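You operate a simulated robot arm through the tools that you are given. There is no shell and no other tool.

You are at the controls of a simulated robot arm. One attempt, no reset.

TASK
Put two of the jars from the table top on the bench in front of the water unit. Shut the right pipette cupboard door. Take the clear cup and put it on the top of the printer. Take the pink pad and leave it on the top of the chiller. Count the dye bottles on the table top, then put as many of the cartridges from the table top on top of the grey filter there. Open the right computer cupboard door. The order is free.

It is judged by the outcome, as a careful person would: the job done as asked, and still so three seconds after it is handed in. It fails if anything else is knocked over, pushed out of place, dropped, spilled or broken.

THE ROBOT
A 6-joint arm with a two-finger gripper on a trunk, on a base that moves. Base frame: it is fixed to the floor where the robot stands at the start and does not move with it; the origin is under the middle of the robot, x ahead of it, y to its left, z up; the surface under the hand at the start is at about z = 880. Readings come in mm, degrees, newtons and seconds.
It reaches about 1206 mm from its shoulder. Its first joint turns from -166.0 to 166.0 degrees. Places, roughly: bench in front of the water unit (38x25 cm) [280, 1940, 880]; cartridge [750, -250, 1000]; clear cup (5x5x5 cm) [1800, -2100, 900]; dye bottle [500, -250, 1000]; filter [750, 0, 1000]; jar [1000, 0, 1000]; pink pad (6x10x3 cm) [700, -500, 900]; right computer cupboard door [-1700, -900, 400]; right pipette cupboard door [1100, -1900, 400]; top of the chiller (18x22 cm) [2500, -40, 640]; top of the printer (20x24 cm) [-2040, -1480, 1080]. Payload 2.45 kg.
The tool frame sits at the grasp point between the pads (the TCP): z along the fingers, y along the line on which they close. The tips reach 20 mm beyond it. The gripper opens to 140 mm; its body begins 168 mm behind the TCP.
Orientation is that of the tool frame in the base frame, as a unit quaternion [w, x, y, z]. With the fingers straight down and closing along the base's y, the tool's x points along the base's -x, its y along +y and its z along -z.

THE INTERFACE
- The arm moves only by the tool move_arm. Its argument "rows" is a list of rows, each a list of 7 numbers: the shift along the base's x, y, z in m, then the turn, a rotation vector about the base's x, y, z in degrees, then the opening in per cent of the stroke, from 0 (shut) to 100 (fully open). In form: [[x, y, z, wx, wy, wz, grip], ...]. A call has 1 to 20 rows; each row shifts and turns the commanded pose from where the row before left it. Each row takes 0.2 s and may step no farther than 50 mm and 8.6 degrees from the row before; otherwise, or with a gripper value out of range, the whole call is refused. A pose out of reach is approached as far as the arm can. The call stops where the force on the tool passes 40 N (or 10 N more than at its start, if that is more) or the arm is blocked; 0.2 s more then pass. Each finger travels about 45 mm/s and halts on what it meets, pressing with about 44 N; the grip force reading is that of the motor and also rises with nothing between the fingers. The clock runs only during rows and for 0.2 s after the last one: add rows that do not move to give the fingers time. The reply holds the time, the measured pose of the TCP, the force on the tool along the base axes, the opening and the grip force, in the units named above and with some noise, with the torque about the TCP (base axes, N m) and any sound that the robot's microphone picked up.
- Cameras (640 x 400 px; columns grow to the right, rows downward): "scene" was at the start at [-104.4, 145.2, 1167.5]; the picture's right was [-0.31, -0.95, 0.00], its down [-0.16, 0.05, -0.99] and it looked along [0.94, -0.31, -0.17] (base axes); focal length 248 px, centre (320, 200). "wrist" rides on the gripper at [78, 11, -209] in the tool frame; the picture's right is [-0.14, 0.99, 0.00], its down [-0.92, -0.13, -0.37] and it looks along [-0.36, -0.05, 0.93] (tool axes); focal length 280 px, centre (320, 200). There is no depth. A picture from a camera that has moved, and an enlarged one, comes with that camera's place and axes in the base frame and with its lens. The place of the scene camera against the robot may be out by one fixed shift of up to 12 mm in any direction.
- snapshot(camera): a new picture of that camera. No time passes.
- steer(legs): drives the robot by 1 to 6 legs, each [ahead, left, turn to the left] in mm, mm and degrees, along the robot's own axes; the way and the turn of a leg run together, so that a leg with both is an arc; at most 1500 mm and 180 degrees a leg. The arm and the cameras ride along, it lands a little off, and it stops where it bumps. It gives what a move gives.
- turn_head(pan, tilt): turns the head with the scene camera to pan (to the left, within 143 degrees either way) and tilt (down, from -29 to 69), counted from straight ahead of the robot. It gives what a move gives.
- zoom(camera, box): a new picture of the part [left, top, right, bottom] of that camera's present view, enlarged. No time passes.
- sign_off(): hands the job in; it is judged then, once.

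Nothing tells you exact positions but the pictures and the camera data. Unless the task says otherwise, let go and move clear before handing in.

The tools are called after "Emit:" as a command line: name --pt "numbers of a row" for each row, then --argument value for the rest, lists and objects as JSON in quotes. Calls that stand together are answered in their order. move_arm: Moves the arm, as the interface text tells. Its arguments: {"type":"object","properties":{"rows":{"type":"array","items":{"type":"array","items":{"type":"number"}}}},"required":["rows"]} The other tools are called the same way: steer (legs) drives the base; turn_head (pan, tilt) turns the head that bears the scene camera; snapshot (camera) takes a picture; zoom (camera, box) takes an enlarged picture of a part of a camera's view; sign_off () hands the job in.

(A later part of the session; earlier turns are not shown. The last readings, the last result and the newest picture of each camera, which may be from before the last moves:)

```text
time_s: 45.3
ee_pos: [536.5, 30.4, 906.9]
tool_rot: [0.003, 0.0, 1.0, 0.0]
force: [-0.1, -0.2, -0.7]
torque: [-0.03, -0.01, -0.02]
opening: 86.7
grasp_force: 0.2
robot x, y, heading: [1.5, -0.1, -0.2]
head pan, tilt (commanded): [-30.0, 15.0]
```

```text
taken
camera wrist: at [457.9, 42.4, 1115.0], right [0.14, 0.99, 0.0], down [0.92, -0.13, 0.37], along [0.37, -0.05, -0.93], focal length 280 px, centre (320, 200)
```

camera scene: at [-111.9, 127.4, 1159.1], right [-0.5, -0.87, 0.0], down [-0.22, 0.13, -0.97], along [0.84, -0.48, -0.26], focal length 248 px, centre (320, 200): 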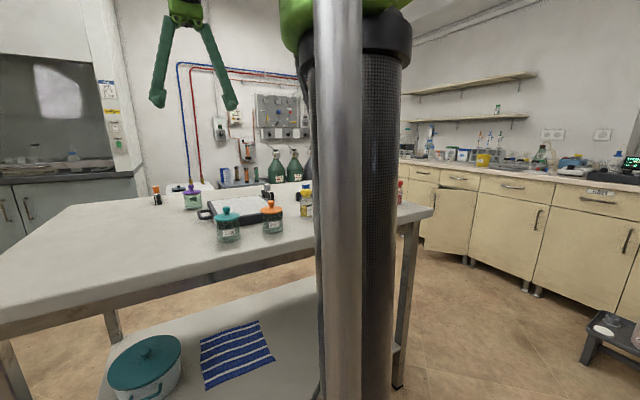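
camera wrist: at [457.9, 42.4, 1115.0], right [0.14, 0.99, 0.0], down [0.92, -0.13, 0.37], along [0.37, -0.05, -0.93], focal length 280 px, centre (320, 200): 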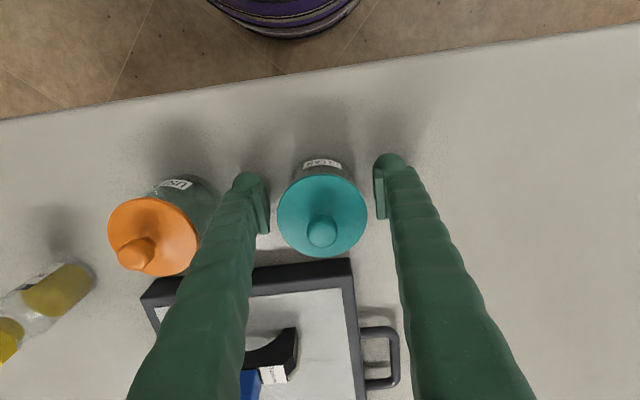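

The jar is centred between the pads. Closing and lifting gently.

Emit:
move_arm --pt "0 0 0 0 0 0 20" --pt "0 0 0 0 0 0 20" --pt "0 0 0 0 0 0 20" --pt "0 0 0 0 0 0 20" --pt "0 0 0 0 0 0 20"

Emit:
move_arm --pt "0 0 0.01 0 0 0 20" --pt "0 0 0.02 0 0 0 20" --pt "0 0 0.03 0 0 0 20" --pt "0 0 0.04 0 0 0 20" --pt "0 0 0.04 0 0 0 20" --pt "0 0 0 0 0 0 20"

Emit:
snapshot --camera "wrist"

```text
time_s: 46.5
ee_pos: [536.1, 30.1, 907.0]
tool_rot: [0.003, 0.0, 1.0, 0.0]
force: [0.1, 0.4, 0.5]
torque: [0.01, 0.0, 0.05]
opening: 61.3
grasp_force: 43.8
robot x, y, heading: [0.3, 3.3, -0.2]
head pan, tilt (commanded): [-30.0, 15.0]
```

```text
time_s: 47.9
ee_pos: [534.7, 33.5, 1047.5]
tool_rot: [0.002, 0.0, 1.0, 0.0]
force: [-0.3, 1.4, -3.7]
torque: [0.01, 0.04, 0.03]
opening: 61.3
grasp_force: 44.2
robot x, y, heading: [-4.5, -0.1, -0.0]
head pan, tilt (commanded): [-30.0, 15.0]
```

```text
taken
camera wrist: at [456.4, 44.7, 1254.5], right [0.14, 0.99, 0.0], down [0.92, -0.13, 0.37], along [0.37, -0.05, -0.93], focal length 280 px, centre (320, 200)
```

wrist: 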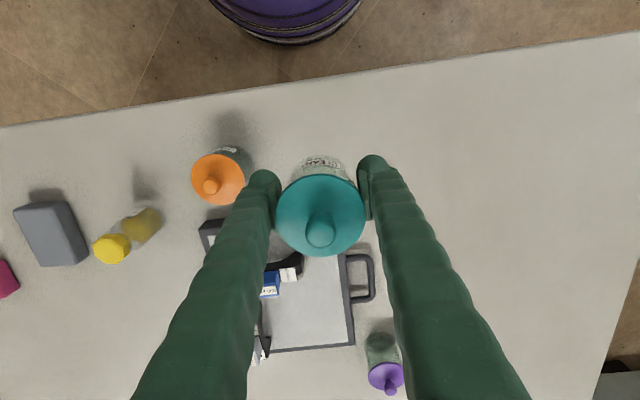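

The teal jar is held upright. I'll raise a little, back away from the table, turn left and drive toward the bench in front of the water unit.

Emit:
move_arm --pt "0 0 0.03 0 0 0 20" --pt "0 0 0.03 0 0 0 20" --pt "0 0 0 0 0 0 20"

Emit:
steer --legs '[[-250, 0, 0], [0, 0, 90]]'

Emit:
turn_head --pan 0 --tilt 15

Emit:
snapshot --camera "scene"

```text
time_s: 48.7
ee_pos: [536.7, 30.1, 1106.6]
tool_rot: [0.002, 0.0, 1.0, -0.001]
force: [-0.8, 1.0, -4.1]
torque: [-0.02, 0.0, 0.01]
opening: 61.4
grasp_force: 44.1
robot x, y, heading: [-0.0, 4.4, -0.3]
head pan, tilt (commanded): [-30.0, 15.0]
```

```text
time_s: 54.4
ee_pos: [-282.5, 536.1, 1105.6]
tool_rot: [-0.002, 0.71, -0.704, -0.002]
force: [-0.6, 0.3, -3.8]
torque: [-0.02, 0.04, 0.03]
opening: 60.8
grasp_force: 44.5
robot x, y, heading: [-243.2, -0.7, 90.6]
head pan, tilt (commanded): [-30.0, 15.0]
```

```text
time_s: 55.3
ee_pos: [-283.9, 536.0, 1106.9]
tool_rot: [-0.001, 0.71, -0.704, -0.002]
force: [0.2, -0.4, -2.7]
torque: [0.0, 0.0, 0.02]
opening: 60.9
grasp_force: 44.4
robot x, y, heading: [-245.1, -3.6, 90.7]
head pan, tilt (commanded): [0.0, 15.0]
```

```text
taken
camera scene: at [-423.0, -99.1, 1159.1], right [1.0, 0.01, 0.0], down [0.0, -0.26, -0.97], along [-0.01, 0.97, -0.26], focal length 248 px, centre (320, 200)
```

scene: 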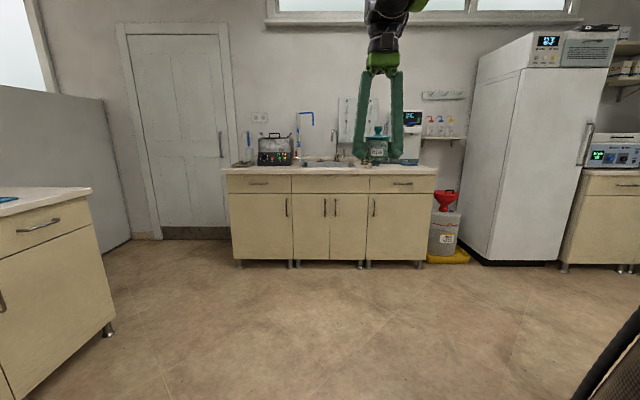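

The way is clear. Driving to stand in front of the water unit.

Emit:
steer --legs '[[1130, -524, 0]]'

Emit:
turn_head --pan -8 --tilt 20

Emit:
snapshot --camera "scene"

Emit:
snapshot --camera "wrist"

```text
time_s: 61.6
ee_pos: [228.6, 1665.0, 1106.0]
tool_rot: [-0.002, 0.713, -0.701, -0.002]
force: [0.1, -0.8, -3.5]
torque: [0.01, 0.02, 0.01]
opening: 61.0
grasp_force: 44.0
robot x, y, heading: [269.6, 1130.2, 91.1]
head pan, tilt (commanded): [0.0, 15.0]
```

```text
time_s: 62.2
ee_pos: [226.8, 1662.5, 1107.1]
tool_rot: [-0.002, 0.713, -0.701, -0.002]
force: [-0.5, -0.7, -3.2]
torque: [0.0, 0.0, 0.01]
opening: 60.7
grasp_force: 43.8
robot x, y, heading: [268.9, 1127.0, 90.7]
head pan, tilt (commanded): [-8.0, 20.0]
```

```text
taken
camera scene: at [105.3, 1027.0, 1151.0], right [0.99, -0.12, 0.0], down [-0.04, -0.34, -0.94], along [0.11, 0.93, -0.34], focal length 248 px, centre (320, 200)
```

scene: 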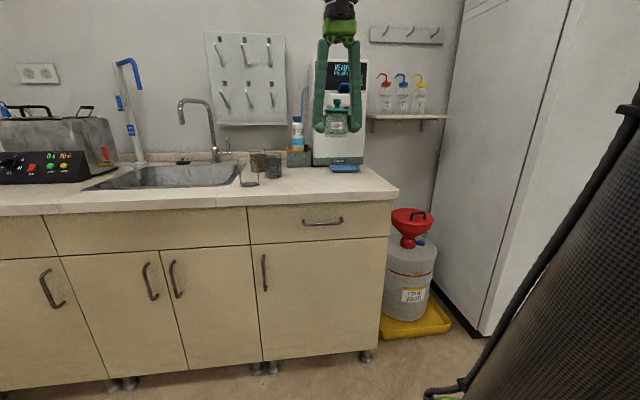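

```text
taken
camera wrist: at [219.0, 1585.4, 1314.4], right [-0.99, 0.12, 0.0], down [0.11, 0.92, 0.37], along [0.04, 0.37, -0.93], focal length 280 px, centre (320, 200)
```

wrist: 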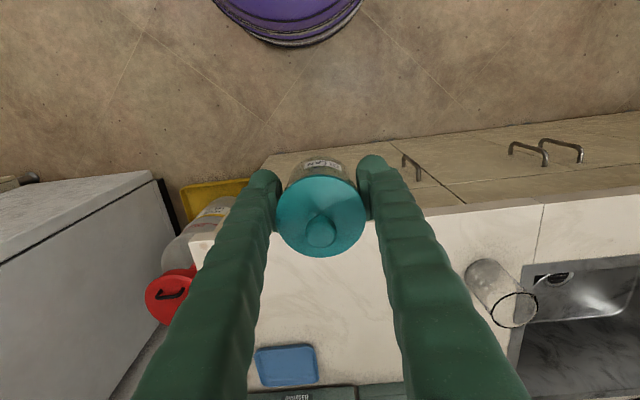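

The bench front edge is at y≈1800 with free space from x≈90 to 450. I'll extend over it and set the teal jar at about [345, 1925].

Emit:
move_arm --pt "0.0169 0.0374 -0.005 0 0 0 20" --pt "0.0169 0.0374 -0.005 0 0 0 20" --pt "0.0169 0.0374 -0.005 0 0 0 20" --pt "0.0169 0.0374 -0.005 0 0 0 20" --pt "0.0169 0.0374 -0.01 0 0 0 20" --pt "0.0169 0.0374 -0.01 0 0 0 20" --pt "0.0169 0.0374 -0.01 0 0 0 20" --pt "0 0 -0.04 0 0 0 20" --pt "0 0 -0.04 0 0 0 20" --pt "0 0 0 0 0 0 20"

Emit:
snapshot --camera "wrist"

Emit:
snapshot --camera "scene"

```text
time_s: 64.5
ee_pos: [349.4, 1925.5, 977.1]
tool_rot: [-0.002, 0.714, -0.701, -0.002]
force: [0.0, 0.2, -3.5]
torque: [0.01, 0.01, -0.01]
opening: 60.9
grasp_force: 43.7
robot x, y, heading: [270.8, 1126.9, 91.0]
head pan, tilt (commanded): [-8.0, 20.0]
```

```text
taken
camera wrist: at [339.3, 1846.5, 1183.8], right [-0.99, 0.12, 0.0], down [0.11, 0.92, 0.37], along [0.04, 0.37, -0.93], focal length 280 px, centre (320, 200)
```

wrist: 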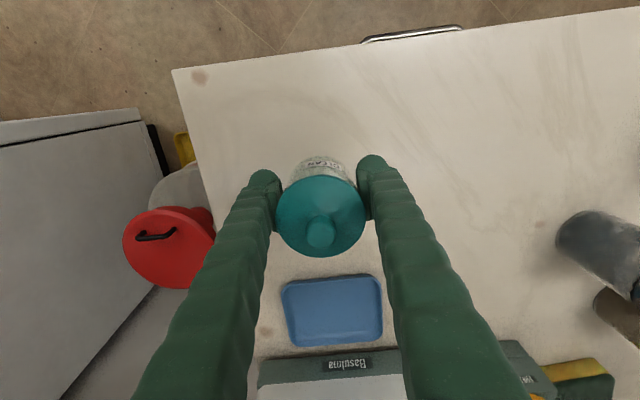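

```text
taken
camera scene: at [105.4, 1027.2, 1151.0], right [0.99, -0.12, 0.0], down [-0.04, -0.34, -0.94], along [0.11, 0.93, -0.34], focal length 248 px, centre (320, 200)
```

scene: 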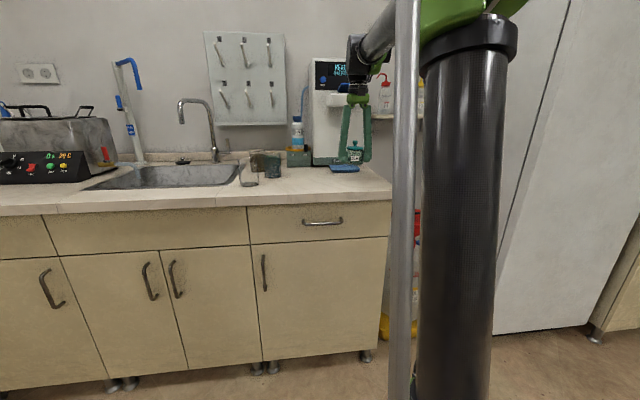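

Emit:
move_arm --pt "0 0 -0.03 0 0 0 20" --pt "0 0 -0.02 0 0 0 20" --pt "0 0 -0.01 0 0 0 20" --pt "0 0 -0.004 0 0 0 20" --pt "0 0 0 0 0 0 20"

Emit:
move_arm --pt "0 0 -0.002 0 0 0 20" --pt "0 0 -0.002 0 0 0 20" --pt "0 0 -0.002 0 0 0 20" --pt "0 0 -0.002 0 0 0 20"

```text
time_s: 65.7
ee_pos: [346.0, 1923.9, 912.1]
tool_rot: [-0.001, 0.713, -0.701, -0.002]
force: [-1.0, -0.3, -3.9]
torque: [0.0, -0.03, 0.01]
opening: 60.6
grasp_force: 44.2
robot x, y, heading: [268.7, 1126.7, 90.8]
head pan, tilt (commanded): [-8.0, 20.0]
```

```text
time_s: 66.7
ee_pos: [346.5, 1926.3, 908.1]
tool_rot: [-0.003, 0.713, -0.701, -0.003]
force: [-0.9, -4.1, 12.8]
torque: [-0.39, -0.05, 0.03]
opening: 60.5
grasp_force: 43.7
robot x, y, heading: [265.7, 1130.6, 90.9]
head pan, tilt (commanded): [-8.0, 20.0]
stopped in row 4: the force on the tool passed its limit at 47 N (the readings are from after the stop); the commanded pose is now the measured one
```

The jar touches the bench. Releasing and retreating upward.

Emit:
move_arm --pt "0 0 0 0 0 0 50" --pt "0 0 0 0 0 0 60" --pt "0 0 0 0 0 0 64" --pt "0 0 0 0 0 0 64" --pt "0 0 0.02 0 0 0 64" --pt "0 0 0.04 0 0 0 64" --pt "0 0 0.045 0 0 0 64" --pt "0 0 0.045 0 0 0 64" --pt "0 -0.03 0.035 0 0 0 64" --pt "0 -0.045 0 0 0 0 64" --pt "0 -0.045 0 0 0 0 64" --pt "0 0 0 0 0 0 64"

Emit:
snapshot --camera "wrist"

```text
time_s: 69.3
ee_pos: [348.0, 1804.0, 1092.5]
tool_rot: [-0.002, 0.713, -0.701, -0.002]
force: [-0.1, 0.5, 0.4]
torque: [0.03, 0.03, 0.0]
opening: 89.7
grasp_force: 0.0
robot x, y, heading: [268.4, 1129.4, 91.0]
head pan, tilt (commanded): [-8.0, 20.0]
```

```text
taken
camera wrist: at [338.2, 1725.0, 1299.8], right [-0.99, 0.12, 0.0], down [0.11, 0.92, 0.37], along [0.04, 0.37, -0.93], focal length 280 px, centre (320, 200)
```

wrist: 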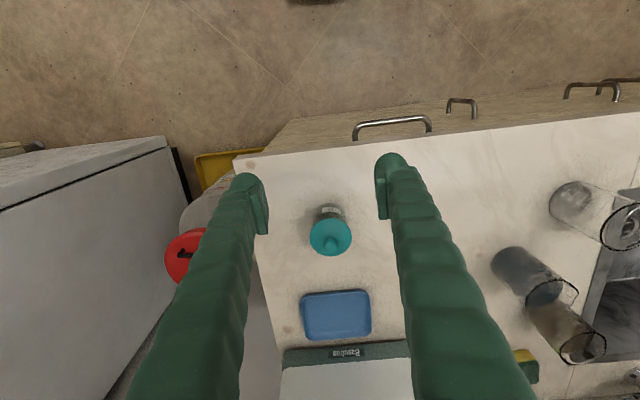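

The teal jar stands upright on the bench. I'll tuck the arm back and return to the table for the orange jar.

Emit:
move_arm --pt "-0.029 -0.034 0.005 0 0 0 64" --pt "-0.029 -0.034 0.005 0 0 0 64" --pt "-0.029 -0.034 0 0 0 0 64" --pt "-0.029 -0.034 0 0 0 0 64"

Emit:
steer --legs '[[-1130, 524, 0], [0, 0, -91]]'

Emit:
turn_head --pan -18 --tilt 20

Emit:
snapshot --camera "scene"

Emit:
snapshot --camera "wrist"

```text
time_s: 70.3
ee_pos: [232.2, 1669.0, 1102.3]
tool_rot: [-0.002, 0.714, -0.7, -0.002]
force: [0.3, -0.4, 0.3]
torque: [-0.04, -0.03, -0.01]
opening: 89.5
grasp_force: 0.1
robot x, y, heading: [268.9, 1128.8, 91.0]
head pan, tilt (commanded): [-8.0, 20.0]
```

```text
time_s: 80.6
ee_pos: [281.5, -23.7, 1102.8]
tool_rot: [0.003, 0.026, 1.0, -0.001]
force: [0.2, -0.3, 0.0]
torque: [-0.02, -0.01, 0.0]
opening: 89.4
grasp_force: 0.1
robot x, y, heading: [-258.5, -19.1, -3.2]
head pan, tilt (commanded): [-8.0, 20.0]
```

```text
time_s: 81.3
ee_pos: [282.8, -25.0, 1103.3]
tool_rot: [0.003, 0.027, 1.0, 0.0]
force: [-0.1, -0.4, 0.1]
torque: [0.03, -0.02, 0.02]
opening: 89.3
grasp_force: 0.1
robot x, y, heading: [-258.8, -20.3, -3.3]
head pan, tilt (commanded): [-18.0, 20.0]
```

```text
taken
camera scene: at [-356.1, 129.3, 1151.0], right [-0.36, -0.93, 0.0], down [-0.32, 0.12, -0.94], along [0.88, -0.34, -0.34], focal length 248 px, centre (320, 200)
```

scene: 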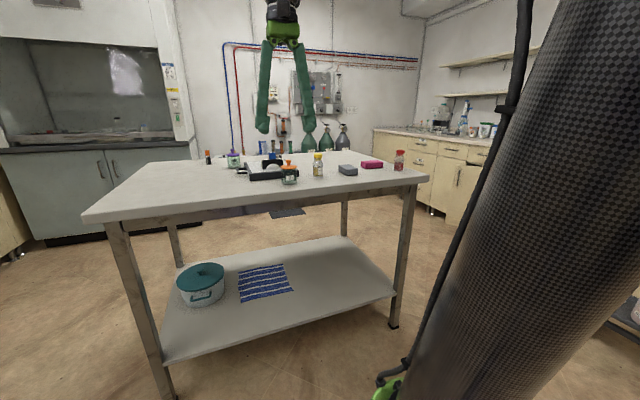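

```text
taken
camera wrist: at [203.8, -8.7, 1310.3], right [0.19, 0.98, 0.0], down [0.91, -0.18, 0.37], along [0.37, -0.07, -0.93], focal length 280 px, centre (320, 200)
```

wrist: 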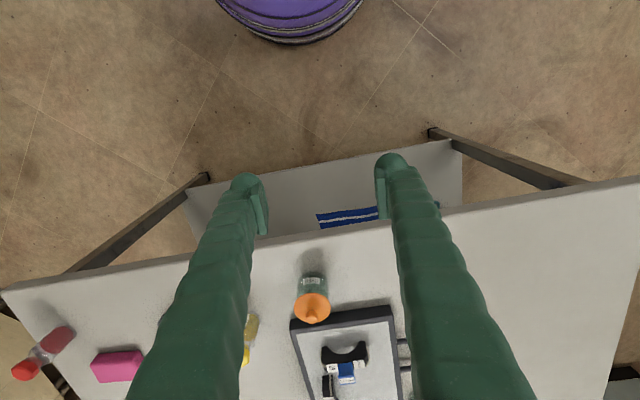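

Emit:
steer --legs '[[255, 0, 3.2]]'

Emit:
snapshot --camera "wrist"

```text
time_s: 83.2
ee_pos: [541.3, -4.3, 1103.6]
tool_rot: [0.003, 0.002, 1.0, 0.0]
force: [0.5, -0.1, 0.3]
torque: [0.02, 0.01, -0.01]
opening: 89.7
grasp_force: 0.0
robot x, y, heading: [2.0, -28.7, -0.3]
head pan, tilt (commanded): [-18.0, 20.0]
```

```text
taken
camera wrist: at [461.6, 8.0, 1310.4], right [0.14, 0.99, 0.0], down [0.92, -0.13, 0.37], along [0.37, -0.05, -0.93], focal length 280 px, centre (320, 200)
```

wrist: 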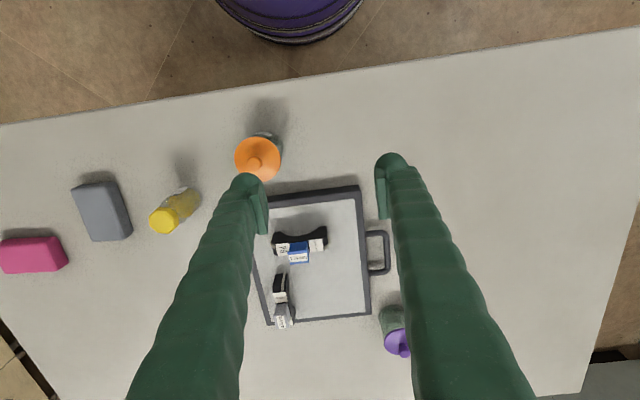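

Orange jar is at about [537, -90]. Moving over it and partly down.

Emit:
move_arm --pt "-0.001 -0.029 0 0 0 0 64" --pt "-0.001 -0.029 -0.02 0 0 0 64" --pt "-0.001 -0.028 -0.03 0 0 0 64" --pt "0 0 -0.04 0 0 0 64" --pt "0 0 -0.02 0 0 0 64" --pt "0 0 0 0 0 0 64"

Emit:
snapshot --camera "wrist"

```text
time_s: 84.6
ee_pos: [535.9, -88.3, 992.8]
tool_rot: [0.004, 0.002, 1.0, 0.0]
force: [-0.1, -0.4, -0.7]
torque: [0.0, -0.01, -0.03]
opening: 89.7
grasp_force: 0.2
robot x, y, heading: [-2.3, -28.0, -0.4]
head pan, tilt (commanded): [-18.0, 20.0]
```

```text
taken
camera wrist: at [456.9, -77.0, 1200.2], right [0.14, 0.99, 0.0], down [0.92, -0.13, 0.37], along [0.37, -0.05, -0.93], focal length 280 px, centre (320, 200)
```

wrist: 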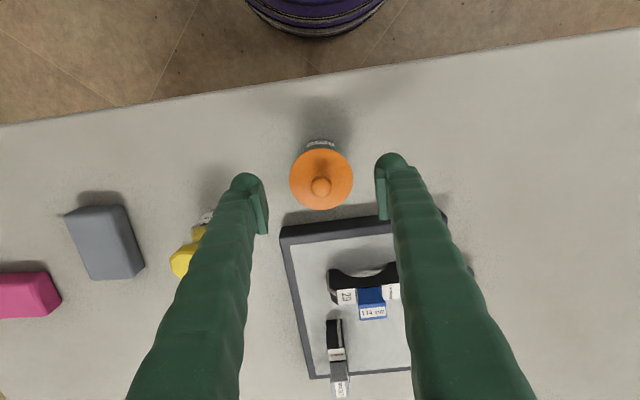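

Emit:
move_arm --pt "0.002 0 -0.035 0 0 0 64" --pt "0 0 -0.03 0 0 0 64" --pt "0 0 -0.02 0 0 0 64" --pt "0 0 0 0 0 0 64"

Emit:
snapshot --camera "wrist"

```text
time_s: 85.6
ee_pos: [539.7, -88.6, 907.7]
tool_rot: [0.003, 0.002, 1.0, 0.0]
force: [-0.2, 0.1, -0.3]
torque: [-0.02, -0.01, 0.03]
opening: 89.5
grasp_force: 0.1
robot x, y, heading: [-1.2, -30.1, -0.1]
head pan, tilt (commanded): [-18.0, 20.0]
```

```text
taken
camera wrist: at [460.9, -77.2, 1114.9], right [0.14, 0.99, 0.0], down [0.92, -0.13, 0.37], along [0.37, -0.05, -0.93], focal length 280 px, centre (320, 200)
```

wrist: 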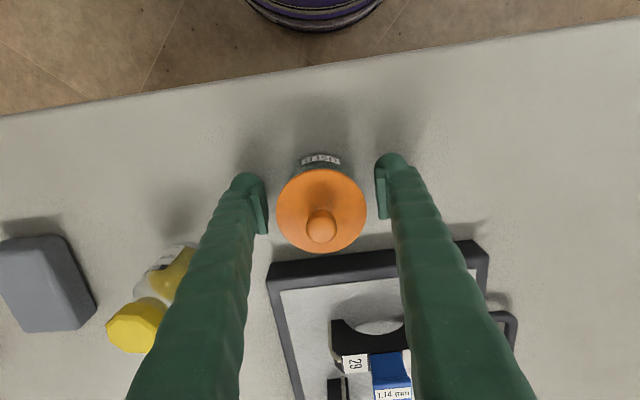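

Emit:
move_arm --pt "0 0 0 0 0 0 20" --pt "0 0 0 0 0 0 20" --pt "0 0 0 0 0 0 20" --pt "0 0 0 0 0 0 20" --pt "0 0 0 0 0 0 20"

Emit:
move_arm --pt "0 0 0.01 0 0 0 20" --pt "0 0 0.02 0 0 0 20" --pt "0 0 0.03 0 0 0 20" --pt "0 0.01 0.04 0 0 0 20" --pt "0 0.03 0.035 0 0 0 20" --pt "0 0.04 0.03 0 0 0 20" --pt "0 0.03 0.03 0 0 0 20" --pt "0 0 0 0 0 0 20"

Emit:
snapshot --camera "wrist"

```text
time_s: 86.8
ee_pos: [539.4, -87.9, 908.0]
tool_rot: [0.004, 0.002, 1.0, 0.0]
force: [0.6, 0.8, 0.2]
torque: [0.0, -0.03, 0.0]
opening: 61.4
grasp_force: 43.7
robot x, y, heading: [-0.2, -25.5, -0.2]
head pan, tilt (commanded): [-18.0, 20.0]
```

```text
time_s: 88.6
ee_pos: [542.0, 21.0, 1102.2]
tool_rot: [0.004, 0.003, 1.0, 0.0]
force: [-0.4, 0.2, -2.1]
torque: [-0.01, -0.01, 0.01]
opening: 61.6
grasp_force: 43.4
robot x, y, heading: [1.1, -27.9, -0.0]
head pan, tilt (commanded): [-18.0, 20.0]
```

```text
taken
camera wrist: at [462.2, 31.8, 1309.5], right [0.14, 0.99, 0.0], down [0.92, -0.13, 0.37], along [0.37, -0.05, -0.93], focal length 280 px, centre (320, 200)
```

wrist: 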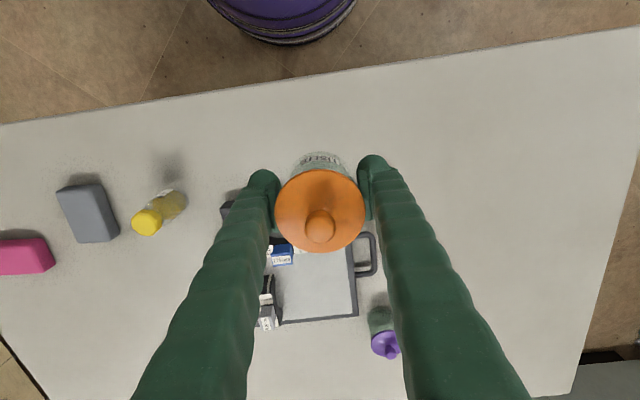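

Orange jar held. Backing away, turning left and driving to the bench again.

Emit:
steer --legs '[[-250, 0, 0], [0, 0, 90]]'

```text
time_s: 94.3
ee_pos: [-316.0, 512.5, 1102.2]
tool_rot: [-0.002, 0.715, -0.699, -0.003]
force: [-0.5, 0.6, -3.2]
torque: [0.0, -0.01, 0.03]
opening: 61.4
grasp_force: 44.3
robot x, y, heading: [-253.9, -28.5, 91.2]
head pan, tilt (commanded): [-18.0, 20.0]
```

Emit:
steer --legs '[[1145, -505, -1.2]]'

Emit:
snapshot --camera "wrist"

Emit:
snapshot --camera "scene"

```text
time_s: 100.7
ee_pos: [175.6, 1679.9, 1102.0]
tool_rot: [-0.003, 0.712, -0.702, -0.003]
force: [-0.2, -0.2, -4.0]
torque: [-0.02, -0.01, 0.02]
opening: 61.4
grasp_force: 43.9
robot x, y, heading: [233.8, 1139.3, 91.1]
head pan, tilt (commanded): [-18.0, 20.0]
```

```text
taken
camera wrist: at [166.9, 1600.9, 1309.2], right [-0.99, 0.12, 0.0], down [0.11, 0.92, 0.37], along [0.05, 0.37, -0.93], focal length 280 px, centre (320, 200)
```

wrist: 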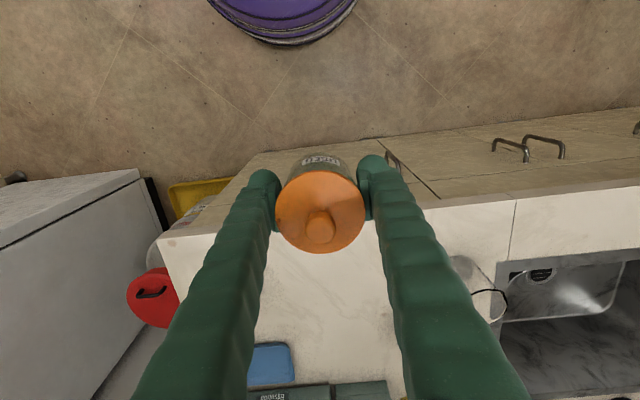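

```text
taken
camera scene: at [86.5, 1034.3, 1151.0], right [0.96, -0.29, 0.0], down [-0.1, -0.33, -0.94], along [0.28, 0.9, -0.34], focal length 248 px, centre (320, 200)
```

scene: 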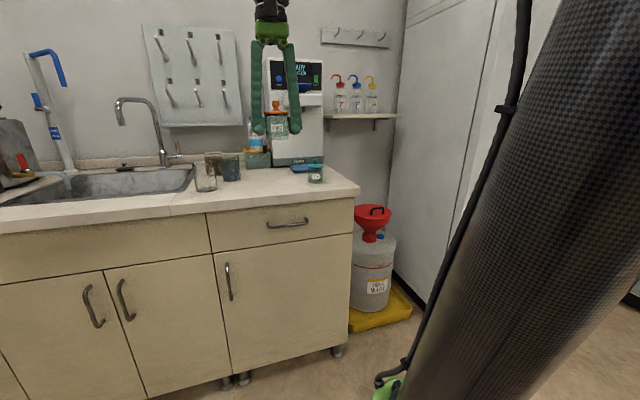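

The teal jar still stands at the right. I'll place the orange jar at about [208, 1920], to its left.

Emit:
move_arm --pt "0.0054 0.0403 -0.005 0 0 0 20" --pt "0.0054 0.0403 -0.005 0 0 0 20" --pt "0.0054 0.0403 -0.005 0 0 0 20" --pt "0.0054 0.0403 -0.005 0 0 0 20" --pt "0.0054 0.0403 -0.005 0 0 0 20" --pt "0.0054 0.0403 -0.005 0 0 0 20" --pt "0 0 -0.03 0 0 0 20" --pt "0 0 -0.03 0 0 0 20" --pt "0 0 0 0 0 0 20"

Emit:
snapshot --camera "wrist"

```text
time_s: 102.7
ee_pos: [206.4, 1923.3, 1011.3]
tool_rot: [0.0, 0.712, -0.702, -0.002]
force: [-0.4, -0.1, -3.2]
torque: [-0.01, 0.0, 0.0]
opening: 61.2
grasp_force: 43.8
robot x, y, heading: [234.4, 1137.5, 90.9]
head pan, tilt (commanded): [-18.0, 20.0]
```

```text
taken
camera wrist: at [197.4, 1843.1, 1218.2], right [-0.99, 0.12, 0.0], down [0.11, 0.92, 0.37], along [0.05, 0.37, -0.93], focal length 280 px, centre (320, 200)
```

wrist: 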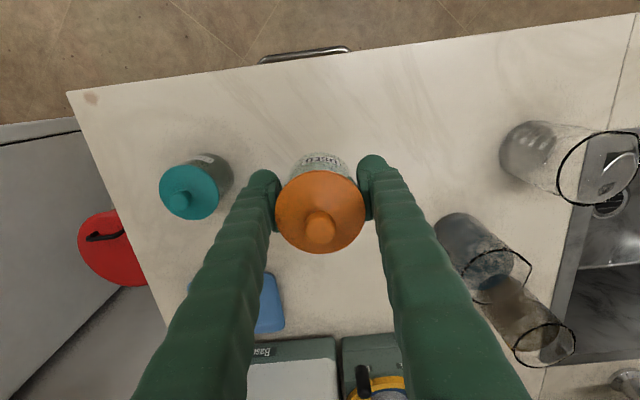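

Emit:
move_arm --pt "0 0 -0.04 0 0 0 20" --pt "0 0 -0.035 0 0 0 20" --pt "0 0 -0.015 0 0 0 20" --pt "0 0 -0.008 0 0 0 20" --pt "0 0 0 0 0 0 20"

Emit:
move_arm --pt "0 0 -0.002 0 0 0 20" --pt "0 0 -0.002 0 0 0 20" --pt "0 0 -0.002 0 0 0 20" --pt "0 0 -0.002 0 0 0 20"

```text
time_s: 103.9
ee_pos: [207.5, 1921.4, 910.7]
tool_rot: [-0.002, 0.712, -0.702, -0.002]
force: [0.1, -0.5, -3.0]
torque: [-0.02, 0.0, -0.01]
opening: 61.2
grasp_force: 44.0
robot x, y, heading: [235.3, 1139.8, 90.6]
head pan, tilt (commanded): [-18.0, 20.0]
```

```text
time_s: 104.9
ee_pos: [208.3, 1920.6, 907.8]
tool_rot: [-0.002, 0.713, -0.701, -0.003]
force: [-0.3, -4.1, 11.0]
torque: [-0.35, 0.0, 0.02]
opening: 61.1
grasp_force: 44.5
robot x, y, heading: [237.4, 1140.7, 90.8]
head pan, tilt (commanded): [-18.0, 20.0]
stopped in row 4: the force on the tool passed its limit at 47 N (the readings are from after the stop); the commanded pose is now the measured one
```

Emit:
move_arm --pt "0 0 0 0 0 0 50" --pt "0 0 0 0 0 0 60" --pt "0 0 0 0 0 0 64" --pt "0 0 0 0 0 0 64" --pt "0 0 0.02 0 0 0 64" --pt "0 0 0.04 0 0 0 64" --pt "0 0 0.045 0 0 0 64" --pt "0 0 0.045 0 0 0 64" --pt "0 -0.03 0.035 0 0 0 64" --pt "-0.01 -0.045 0 0 0 0 64" --pt "-0.01 -0.045 0 0 0 0 64" --pt "-0.01 -0.045 0 0 0 0 64" --pt "0 -0.045 0 0 0 0 64" --pt "0 -0.035 0 0 0 0 64"

Emit:
snapshot --camera "scene"

Emit:
snapshot --camera "wrist"

```text
time_s: 107.9
ee_pos: [179.2, 1677.2, 1096.1]
tool_rot: [-0.003, 0.712, -0.702, -0.003]
force: [0.3, -0.6, 0.8]
torque: [-0.08, 0.01, -0.02]
opening: 89.5
grasp_force: 0.0
robot x, y, heading: [238.1, 1139.4, 91.0]
head pan, tilt (commanded): [-18.0, 20.0]
```

```text
taken
camera scene: at [86.5, 1034.6, 1151.0], right [0.96, -0.29, 0.0], down [-0.1, -0.33, -0.94], along [0.28, 0.9, -0.34], focal length 248 px, centre (320, 200)
```

scene: 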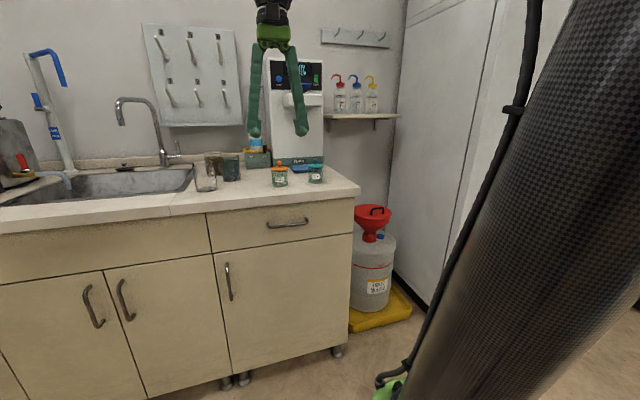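

```text
taken
camera wrist: at [169.5, 1597.3, 1302.2], right [-0.99, 0.12, 0.0], down [0.11, 0.92, 0.38], along [0.05, 0.37, -0.93], focal length 280 px, centre (320, 200)
```

wrist: 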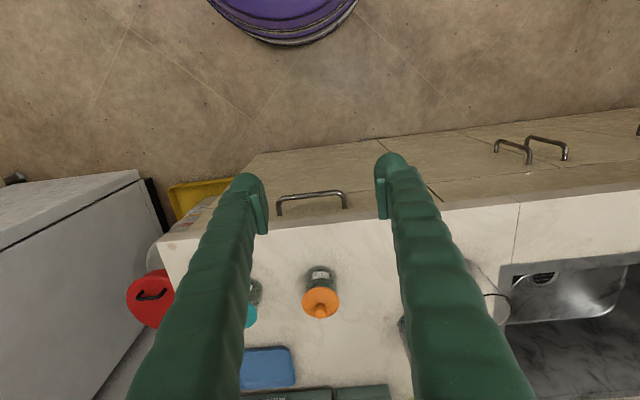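

Both jars now stand on the bench in front of the water unit. Next is the pink pad; I'll return toward the right half of the table.

Emit:
steer --legs '[[-1150, 490, 0], [0, 0, -91], [0, -430, 0]]'

Emit:
snapshot --camera "scene"

```text
time_s: 120.1
ee_pos: [309.1, -360.2, 1095.4]
tool_rot: [0.003, -0.015, 1.0, 0.0]
force: [-0.4, -0.6, -0.4]
torque: [-0.03, -0.01, 0.01]
opening: 89.6
grasp_force: 0.1
robot x, y, heading: [-224.3, -424.0, 1.8]
head pan, tilt (commanded): [-18.0, 20.0]
```

```text
taken
camera scene: at [-336.6, -282.8, 1151.0], right [-0.28, -0.96, 0.0], down [-0.33, 0.1, -0.94], along [0.9, -0.26, -0.34], focal length 248 px, centre (320, 200)
```

scene: 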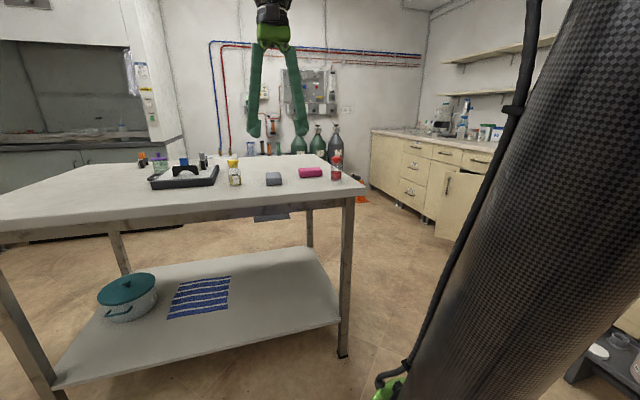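

Emit:
steer --legs '[[220, -30, -1.8]]'

Emit:
snapshot --camera "wrist"

```text
time_s: 121.8
ee_pos: [527.4, -402.4, 1095.6]
tool_rot: [0.004, -0.001, 1.0, 0.0]
force: [-0.3, 0.5, 0.1]
torque: [-0.02, 0.01, 0.01]
opening: 89.4
grasp_force: 0.1
robot x, y, heading: [-9.9, -452.5, 0.1]
head pan, tilt (commanded): [-18.0, 20.0]
```

```text
taken
camera wrist: at [448.9, -390.9, 1302.3], right [0.14, 0.99, 0.0], down [0.92, -0.13, 0.38], along [0.37, -0.05, -0.93], focal length 280 px, centre (320, 200)
```

wrist: 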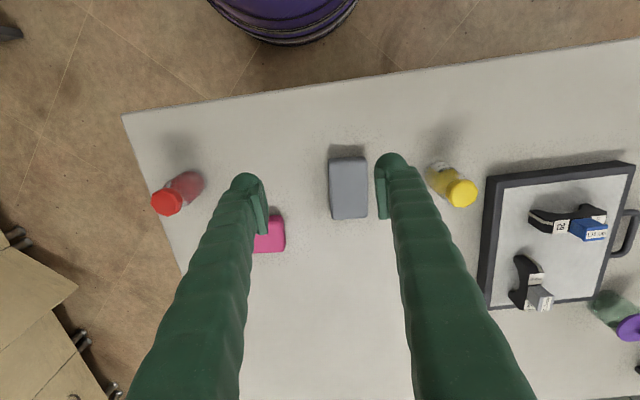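

Now turning the gripper 90° and hovering above the pink pad near [655, -510].

Emit:
move_arm --pt "0.0116 -0.0098 -0.002 0 0 8.2 75" --pt "0.0116 -0.0098 -0.002 0 0 8.2 75" --pt "0.0116 -0.0098 -0.002 0 0 8.2 75" --pt "0.0116 -0.0098 -0.002 0 0 8.2 75" --pt "0.0116 -0.0098 -0.002 0 0 8.2 75" --pt "0.0116 -0.0098 -0.002 0 0 8.2 75" --pt "0.0116 -0.0098 -0.002 0 0 8.2 75" --pt "0.0116 -0.0098 -0.002 0 0 8.2 75" --pt "0.0116 -0.0098 -0.002 0 0 8.2 75" --pt "0.0116 -0.0098 -0.002 0 0 8.2 75" --pt "0.0116 -0.0098 -0.002 0 0 8.0 75" --pt "0 0 0 0 0 0 75"

Emit:
snapshot --camera "wrist"

```text
time_s: 124.4
ee_pos: [654.1, -511.0, 1074.3]
tool_rot: [-0.002, 0.708, -0.706, -0.003]
force: [0.3, -0.1, 0.5]
torque: [0.02, 0.0, 0.02]
opening: 105.2
grasp_force: 0.0
robot x, y, heading: [-11.0, -451.7, 0.2]
head pan, tilt (commanded): [-18.0, 20.0]
```

```text
taken
camera wrist: at [644.6, -588.8, 1281.4], right [-0.99, 0.13, 0.0], down [0.12, 0.92, 0.38], along [0.05, 0.37, -0.93], focal length 280 px, centre (320, 200)
```

wrist: 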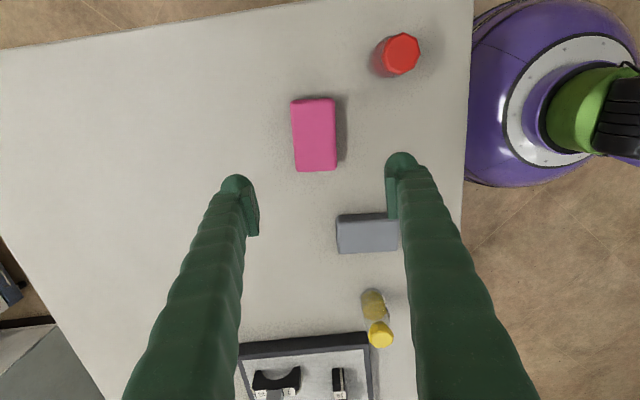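

Pad centre is about [660, -531]. I'll align, descend and grip across its 6 cm side.

Emit:
move_arm --pt "0.006 -0.019 -0.03 0 0 0 66" --pt "0 0 -0.045 0 0 0 66" --pt "0 0 -0.045 0 0 0 66" --pt "0 0 -0.03 0 0 0 66" --pt "0 0 0 0 0 0 66"

Emit:
snapshot --camera "wrist"

```text
time_s: 125.6
ee_pos: [662.2, -530.8, 924.1]
tool_rot: [-0.003, 0.708, -0.706, -0.003]
force: [-0.5, -0.4, 0.3]
torque: [0.01, -0.04, 0.0]
opening: 92.2
grasp_force: 0.1
robot x, y, heading: [-9.9, -453.5, 0.1]
head pan, tilt (commanded): [-18.0, 20.0]
```

```text
taken
camera wrist: at [651.8, -609.9, 1130.9], right [-0.99, 0.14, 0.0], down [0.13, 0.92, 0.38], along [0.05, 0.37, -0.93], focal length 280 px, centre (320, 200)
```

wrist: 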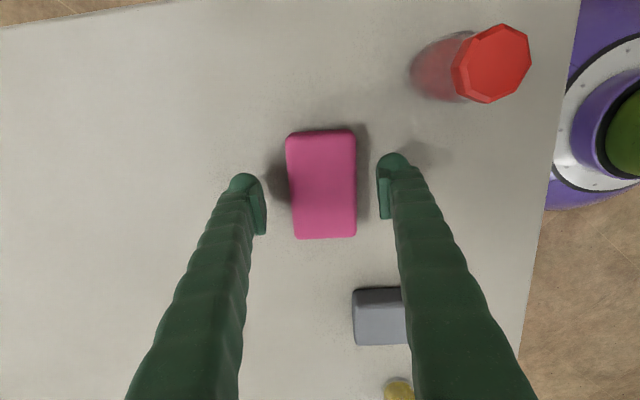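

Emit:
move_arm --pt "0 0 -0.01 0 0 0 66" --pt "0 0 -0.008 0 0 0 66" --pt "0 0 0 0 0 0 66" --pt "0 0 0 0 0 0 20" --pt "0 0 0 0 0 0 20" --pt "0 0 0 0 0 0 20" --pt "0 0 0 0 0 0 20" --pt "0 0 0 0 0 0 20"

Emit:
move_arm --pt "0 0 0.01 0 0 0 20" --pt "0 0 0.03 0 0 0 20" --pt "0 0 0.04 0 0 0 20" --pt "0 0 0.04 0 0 0 20" --pt "0 0 0.04 0 0 0 20" --pt "0 0 0.04 0 0 0 20" --pt "0 0 0 0 0 0 20"

Emit:
snapshot --camera "wrist"

```text
time_s: 127.4
ee_pos: [663.4, -531.0, 906.6]
tool_rot: [-0.002, 0.708, -0.706, -0.002]
force: [0.1, 0.1, 0.0]
torque: [-0.02, -0.01, -0.03]
opening: 57.9
grasp_force: 43.7
robot x, y, heading: [-11.1, -452.5, 0.3]
head pan, tilt (commanded): [-18.0, 20.0]
```

```text
time_s: 129.0
ee_pos: [659.6, -531.1, 1105.9]
tool_rot: [-0.002, 0.708, -0.707, -0.002]
force: [0.5, -1.3, 0.2]
torque: [-0.03, 0.0, -0.01]
opening: 56.8
grasp_force: 44.2
robot x, y, heading: [-8.3, -446.3, 0.1]
head pan, tilt (commanded): [-18.0, 20.0]
```

```text
taken
camera wrist: at [649.4, -609.9, 1312.3], right [-0.99, 0.14, 0.0], down [0.13, 0.92, 0.38], along [0.05, 0.37, -0.93], focal length 280 px, centre (320, 200)
```

wrist: 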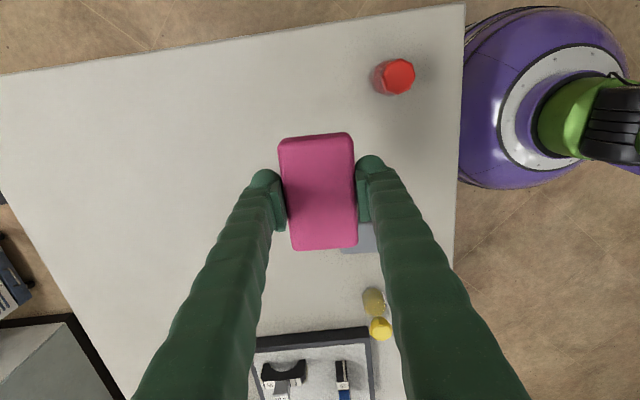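

The pink pad is held. I'll tuck the arm closer, back off and take the right-hand aisle around the table toward the chiller, checking as I go.

Emit:
move_arm --pt "-0.03 0.02 0.01 0 0 0 20" --pt "-0.03 0.02 0.01 0 0 0 20" --pt "-0.03 0.02 0 0 0 0 20" --pt "-0.03 0.01 0 0 0 0 20"

Emit:
steer --legs '[[-260, 0, 0], [0, -670, 0]]'

Emit:
turn_head --pan -5 --tilt 20

Emit:
snapshot --camera "scene"

Emit:
turn_head --pan -75 --tilt 30

Emit:
snapshot --camera "scene"

```text
time_s: 130.0
ee_pos: [542.4, -461.2, 1127.4]
tool_rot: [-0.003, 0.708, -0.706, -0.003]
force: [0.6, -0.7, -0.9]
torque: [0.02, 0.1, 0.0]
opening: 56.6
grasp_force: 43.7
robot x, y, heading: [-9.9, -448.8, 0.2]
head pan, tilt (commanded): [-18.0, 20.0]
```

```text
time_s: 135.1
ee_pos: [275.1, -1128.7, 1126.2]
tool_rot: [0.002, -0.702, 0.713, 0.003]
force: [0.5, -0.4, -0.3]
torque: [-0.01, 0.02, 0.02]
opening: 56.4
grasp_force: 44.2
robot x, y, heading: [-276.8, -1105.8, -0.9]
head pan, tilt (commanded): [-18.0, 20.0]
```

```text
time_s: 135.9
ee_pos: [275.8, -1129.1, 1126.6]
tool_rot: [0.003, -0.702, 0.713, 0.002]
force: [0.4, 0.3, 1.4]
torque: [-0.05, -0.04, -0.03]
opening: 56.3
grasp_force: 43.5
robot x, y, heading: [-274.5, -1109.4, -0.8]
head pan, tilt (commanded): [-5.0, 20.0]
```

```text
taken
camera scene: at [-374.6, -940.9, 1151.0], right [-0.1, -0.99, 0.0], down [-0.34, 0.04, -0.94], along [0.93, -0.1, -0.34], focal length 248 px, centre (320, 200)
```

scene: 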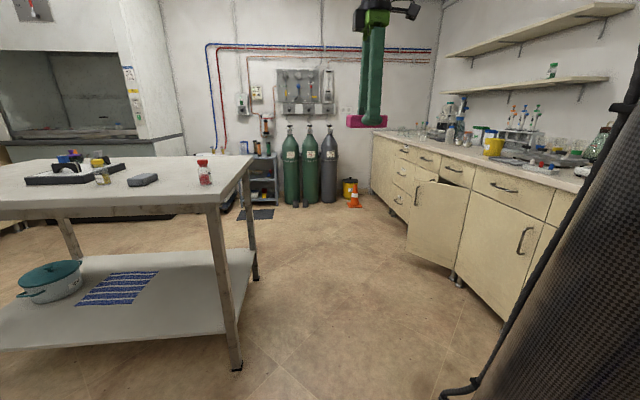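

```text
time_s: 137.3
ee_pos: [276.1, -1128.9, 1125.7]
tool_rot: [0.003, -0.702, 0.712, 0.003]
force: [0.3, 0.0, -0.5]
torque: [-0.02, 0.02, 0.0]
opening: 56.0
grasp_force: 44.2
robot x, y, heading: [-277.3, -1105.3, -1.2]
head pan, tilt (commanded): [-75.0, 30.0]
```

```text
taken
camera scene: at [-445.1, -1019.0, 1134.9], right [-0.97, -0.24, 0.0], down [-0.12, 0.48, -0.87], along [0.21, -0.84, -0.5], focal length 248 px, centre (320, 200)
```

scene: 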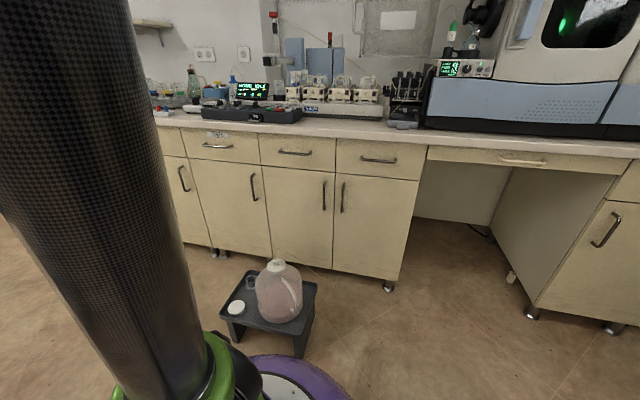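

The stool with the flask is about 14 cm clear of my base and the aisle ahead is free. Driving forward along y≈-1110.

Emit:
steer --legs '[[800, 5, 1]]'

Emit:
steer --legs '[[700, -80, 0]]'

Emit:
turn_head --pan 10 --tilt 25

Emit:
snapshot --camera "scene"

```text
time_s: 141.6
ee_pos: [1080.9, -1116.2, 1125.5]
tool_rot: [-0.003, 0.709, -0.705, -0.002]
force: [-0.7, 0.1, 0.0]
torque: [0.01, -0.01, -0.02]
opening: 56.3
grasp_force: 43.9
robot x, y, heading: [529.3, -1104.8, 0.3]
head pan, tilt (commanded): [-75.0, 30.0]
```

```text
time_s: 145.5
ee_pos: [1782.7, -1205.5, 1126.3]
tool_rot: [0.002, -0.704, 0.71, 0.003]
force: [-0.2, 0.1, -0.7]
torque: [0.01, 0.0, 0.0]
opening: 56.3
grasp_force: 44.0
robot x, y, heading: [1233.3, -1192.0, -0.4]
head pan, tilt (commanded): [-75.0, 30.0]
```

```text
time_s: 147.1
ee_pos: [1783.3, -1207.0, 1125.6]
tool_rot: [0.003, -0.704, 0.71, 0.003]
force: [0.4, 1.0, 0.0]
torque: [-0.01, 0.02, -0.02]
opening: 56.3
grasp_force: 43.7
robot x, y, heading: [1230.4, -1190.2, -0.5]
head pan, tilt (commanded): [10.0, 25.0]
```

```text
taken
camera scene: at [1128.9, -999.1, 1142.9], right [0.17, -0.99, 0.0], down [-0.42, -0.07, -0.91], along [0.89, 0.15, -0.42], focal length 248 px, centre (320, 200)
```

scene: 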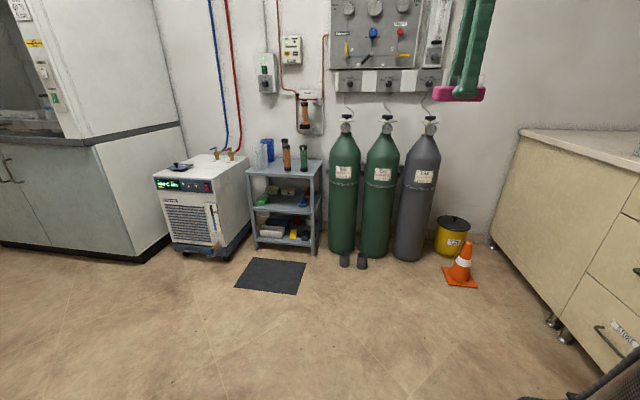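

I see the chiller on castors left of the small shelf rack; its top at about [2500, -40, 640] looks free apart from fittings at the back. I'll drive round the table's far side to face it.

Emit:
steer --legs '[[390, 0, 0.5], [0, 1150, 0]]'

Emit:
turn_head --pan -10 --tilt 30

Emit:
snapshot --camera "scene"

Emit:
snapshot --camera "wrist"

```text
time_s: 154.9
ee_pos: [2152.7, -45.9, 1125.8]
tool_rot: [-0.002, 0.709, -0.706, -0.003]
force: [0.2, -1.2, -0.6]
torque: [0.0, 0.03, 0.0]
opening: 56.3
grasp_force: 44.2
robot x, y, heading: [1603.9, -35.4, 0.3]
head pan, tilt (commanded): [10.0, 25.0]
```

```text
time_s: 155.8
ee_pos: [2153.5, -45.0, 1125.2]
tool_rot: [-0.003, 0.708, -0.706, -0.002]
force: [-0.7, -0.9, -0.1]
torque: [0.03, -0.05, 0.01]
opening: 56.3
grasp_force: 43.7
robot x, y, heading: [1601.7, -33.3, 0.3]
head pan, tilt (commanded): [-10.0, 30.0]
```

```text
taken
camera scene: at [1495.6, 123.1, 1134.9], right [-0.17, -0.99, 0.0], down [-0.49, 0.08, -0.87], along [0.85, -0.15, -0.5], focal length 248 px, centre (320, 200)
```

scene: 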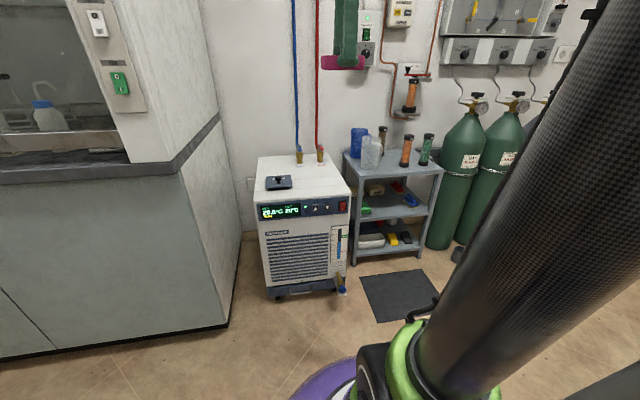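

```text
taken
camera wrist: at [2143.2, -123.6, 1333.3], right [-0.99, 0.13, 0.0], down [0.12, 0.92, 0.38], along [0.05, 0.37, -0.93], focal length 280 px, centre (320, 200)
```

wrist: 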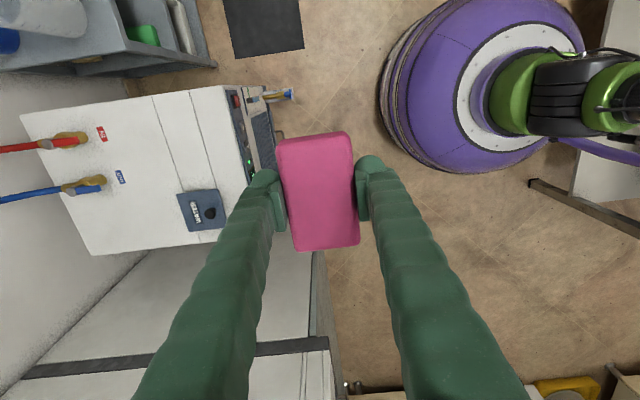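

The chiller top (x 2348–2850, y -150–237) is free around [2480, -40], with hoses behind and a lid to the left. I'll move 150 mm closer and lower the pad there.

Emit:
steer --legs '[[150, -10, 0]]'

Emit:
move_arm --pt "0.035 0 -0.02 0 0 0 20" --pt "0.035 0 -0.03 0 0 0 20" --pt "0.035 0 -0.03 0 0 0 20" --pt "0.035 0.003 -0.03 0 0 0 20" --pt "0.035 0.003 -0.03 0 0 0 20" --pt "0 0 -0.045 0 0 0 20" --pt "0 0 -0.045 0 0 0 20" --pt "0 0 0 0 0 0 20"

Emit:
snapshot --camera "wrist"

Emit:
snapshot --camera "scene"

```text
time_s: 157.2
ee_pos: [2307.5, -53.5, 1127.2]
tool_rot: [-0.003, 0.709, -0.706, -0.003]
force: [0.3, -0.4, -0.1]
torque: [-0.04, 0.01, 0.03]
opening: 56.3
grasp_force: 44.2
robot x, y, heading: [1754.4, -44.5, 0.7]
head pan, tilt (commanded): [-10.0, 30.0]
```

```text
time_s: 158.9
ee_pos: [2480.2, -49.7, 894.7]
tool_rot: [-0.002, 0.709, -0.705, -0.002]
force: [0.0, -0.3, -1.1]
torque: [-0.02, -0.03, -0.02]
opening: 56.2
grasp_force: 44.1
robot x, y, heading: [1757.7, -41.8, 0.2]
head pan, tilt (commanded): [-10.0, 30.0]
```

```text
taken
camera wrist: at [2469.6, -130.4, 1102.2], right [-0.99, 0.13, 0.0], down [0.12, 0.92, 0.38], along [0.05, 0.37, -0.93], focal length 280 px, centre (320, 200)
```

wrist: 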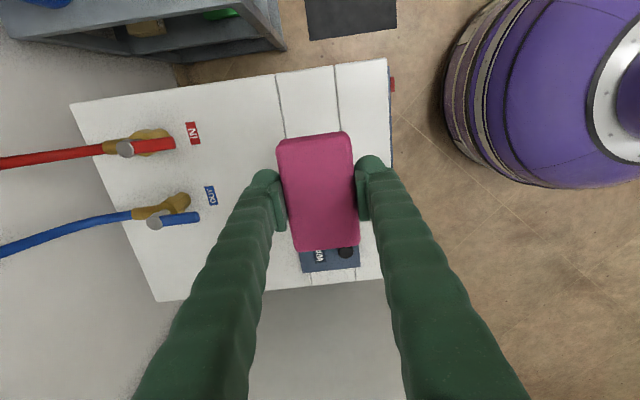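

```text
taken
camera scene: at [1649.4, 113.2, 1134.9], right [-0.17, -0.99, 0.0], down [-0.49, 0.08, -0.87], along [0.85, -0.14, -0.5], focal length 248 px, centre (320, 200)
```

scene: 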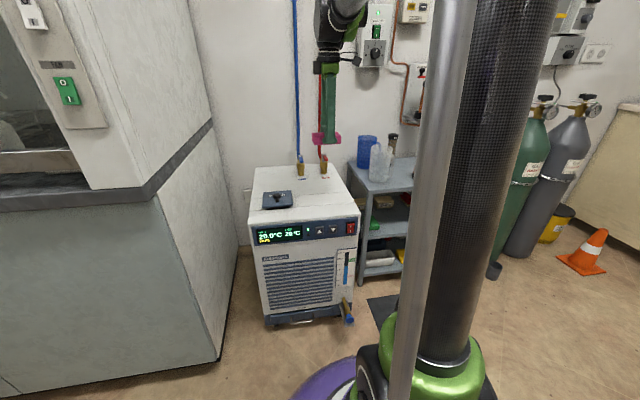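

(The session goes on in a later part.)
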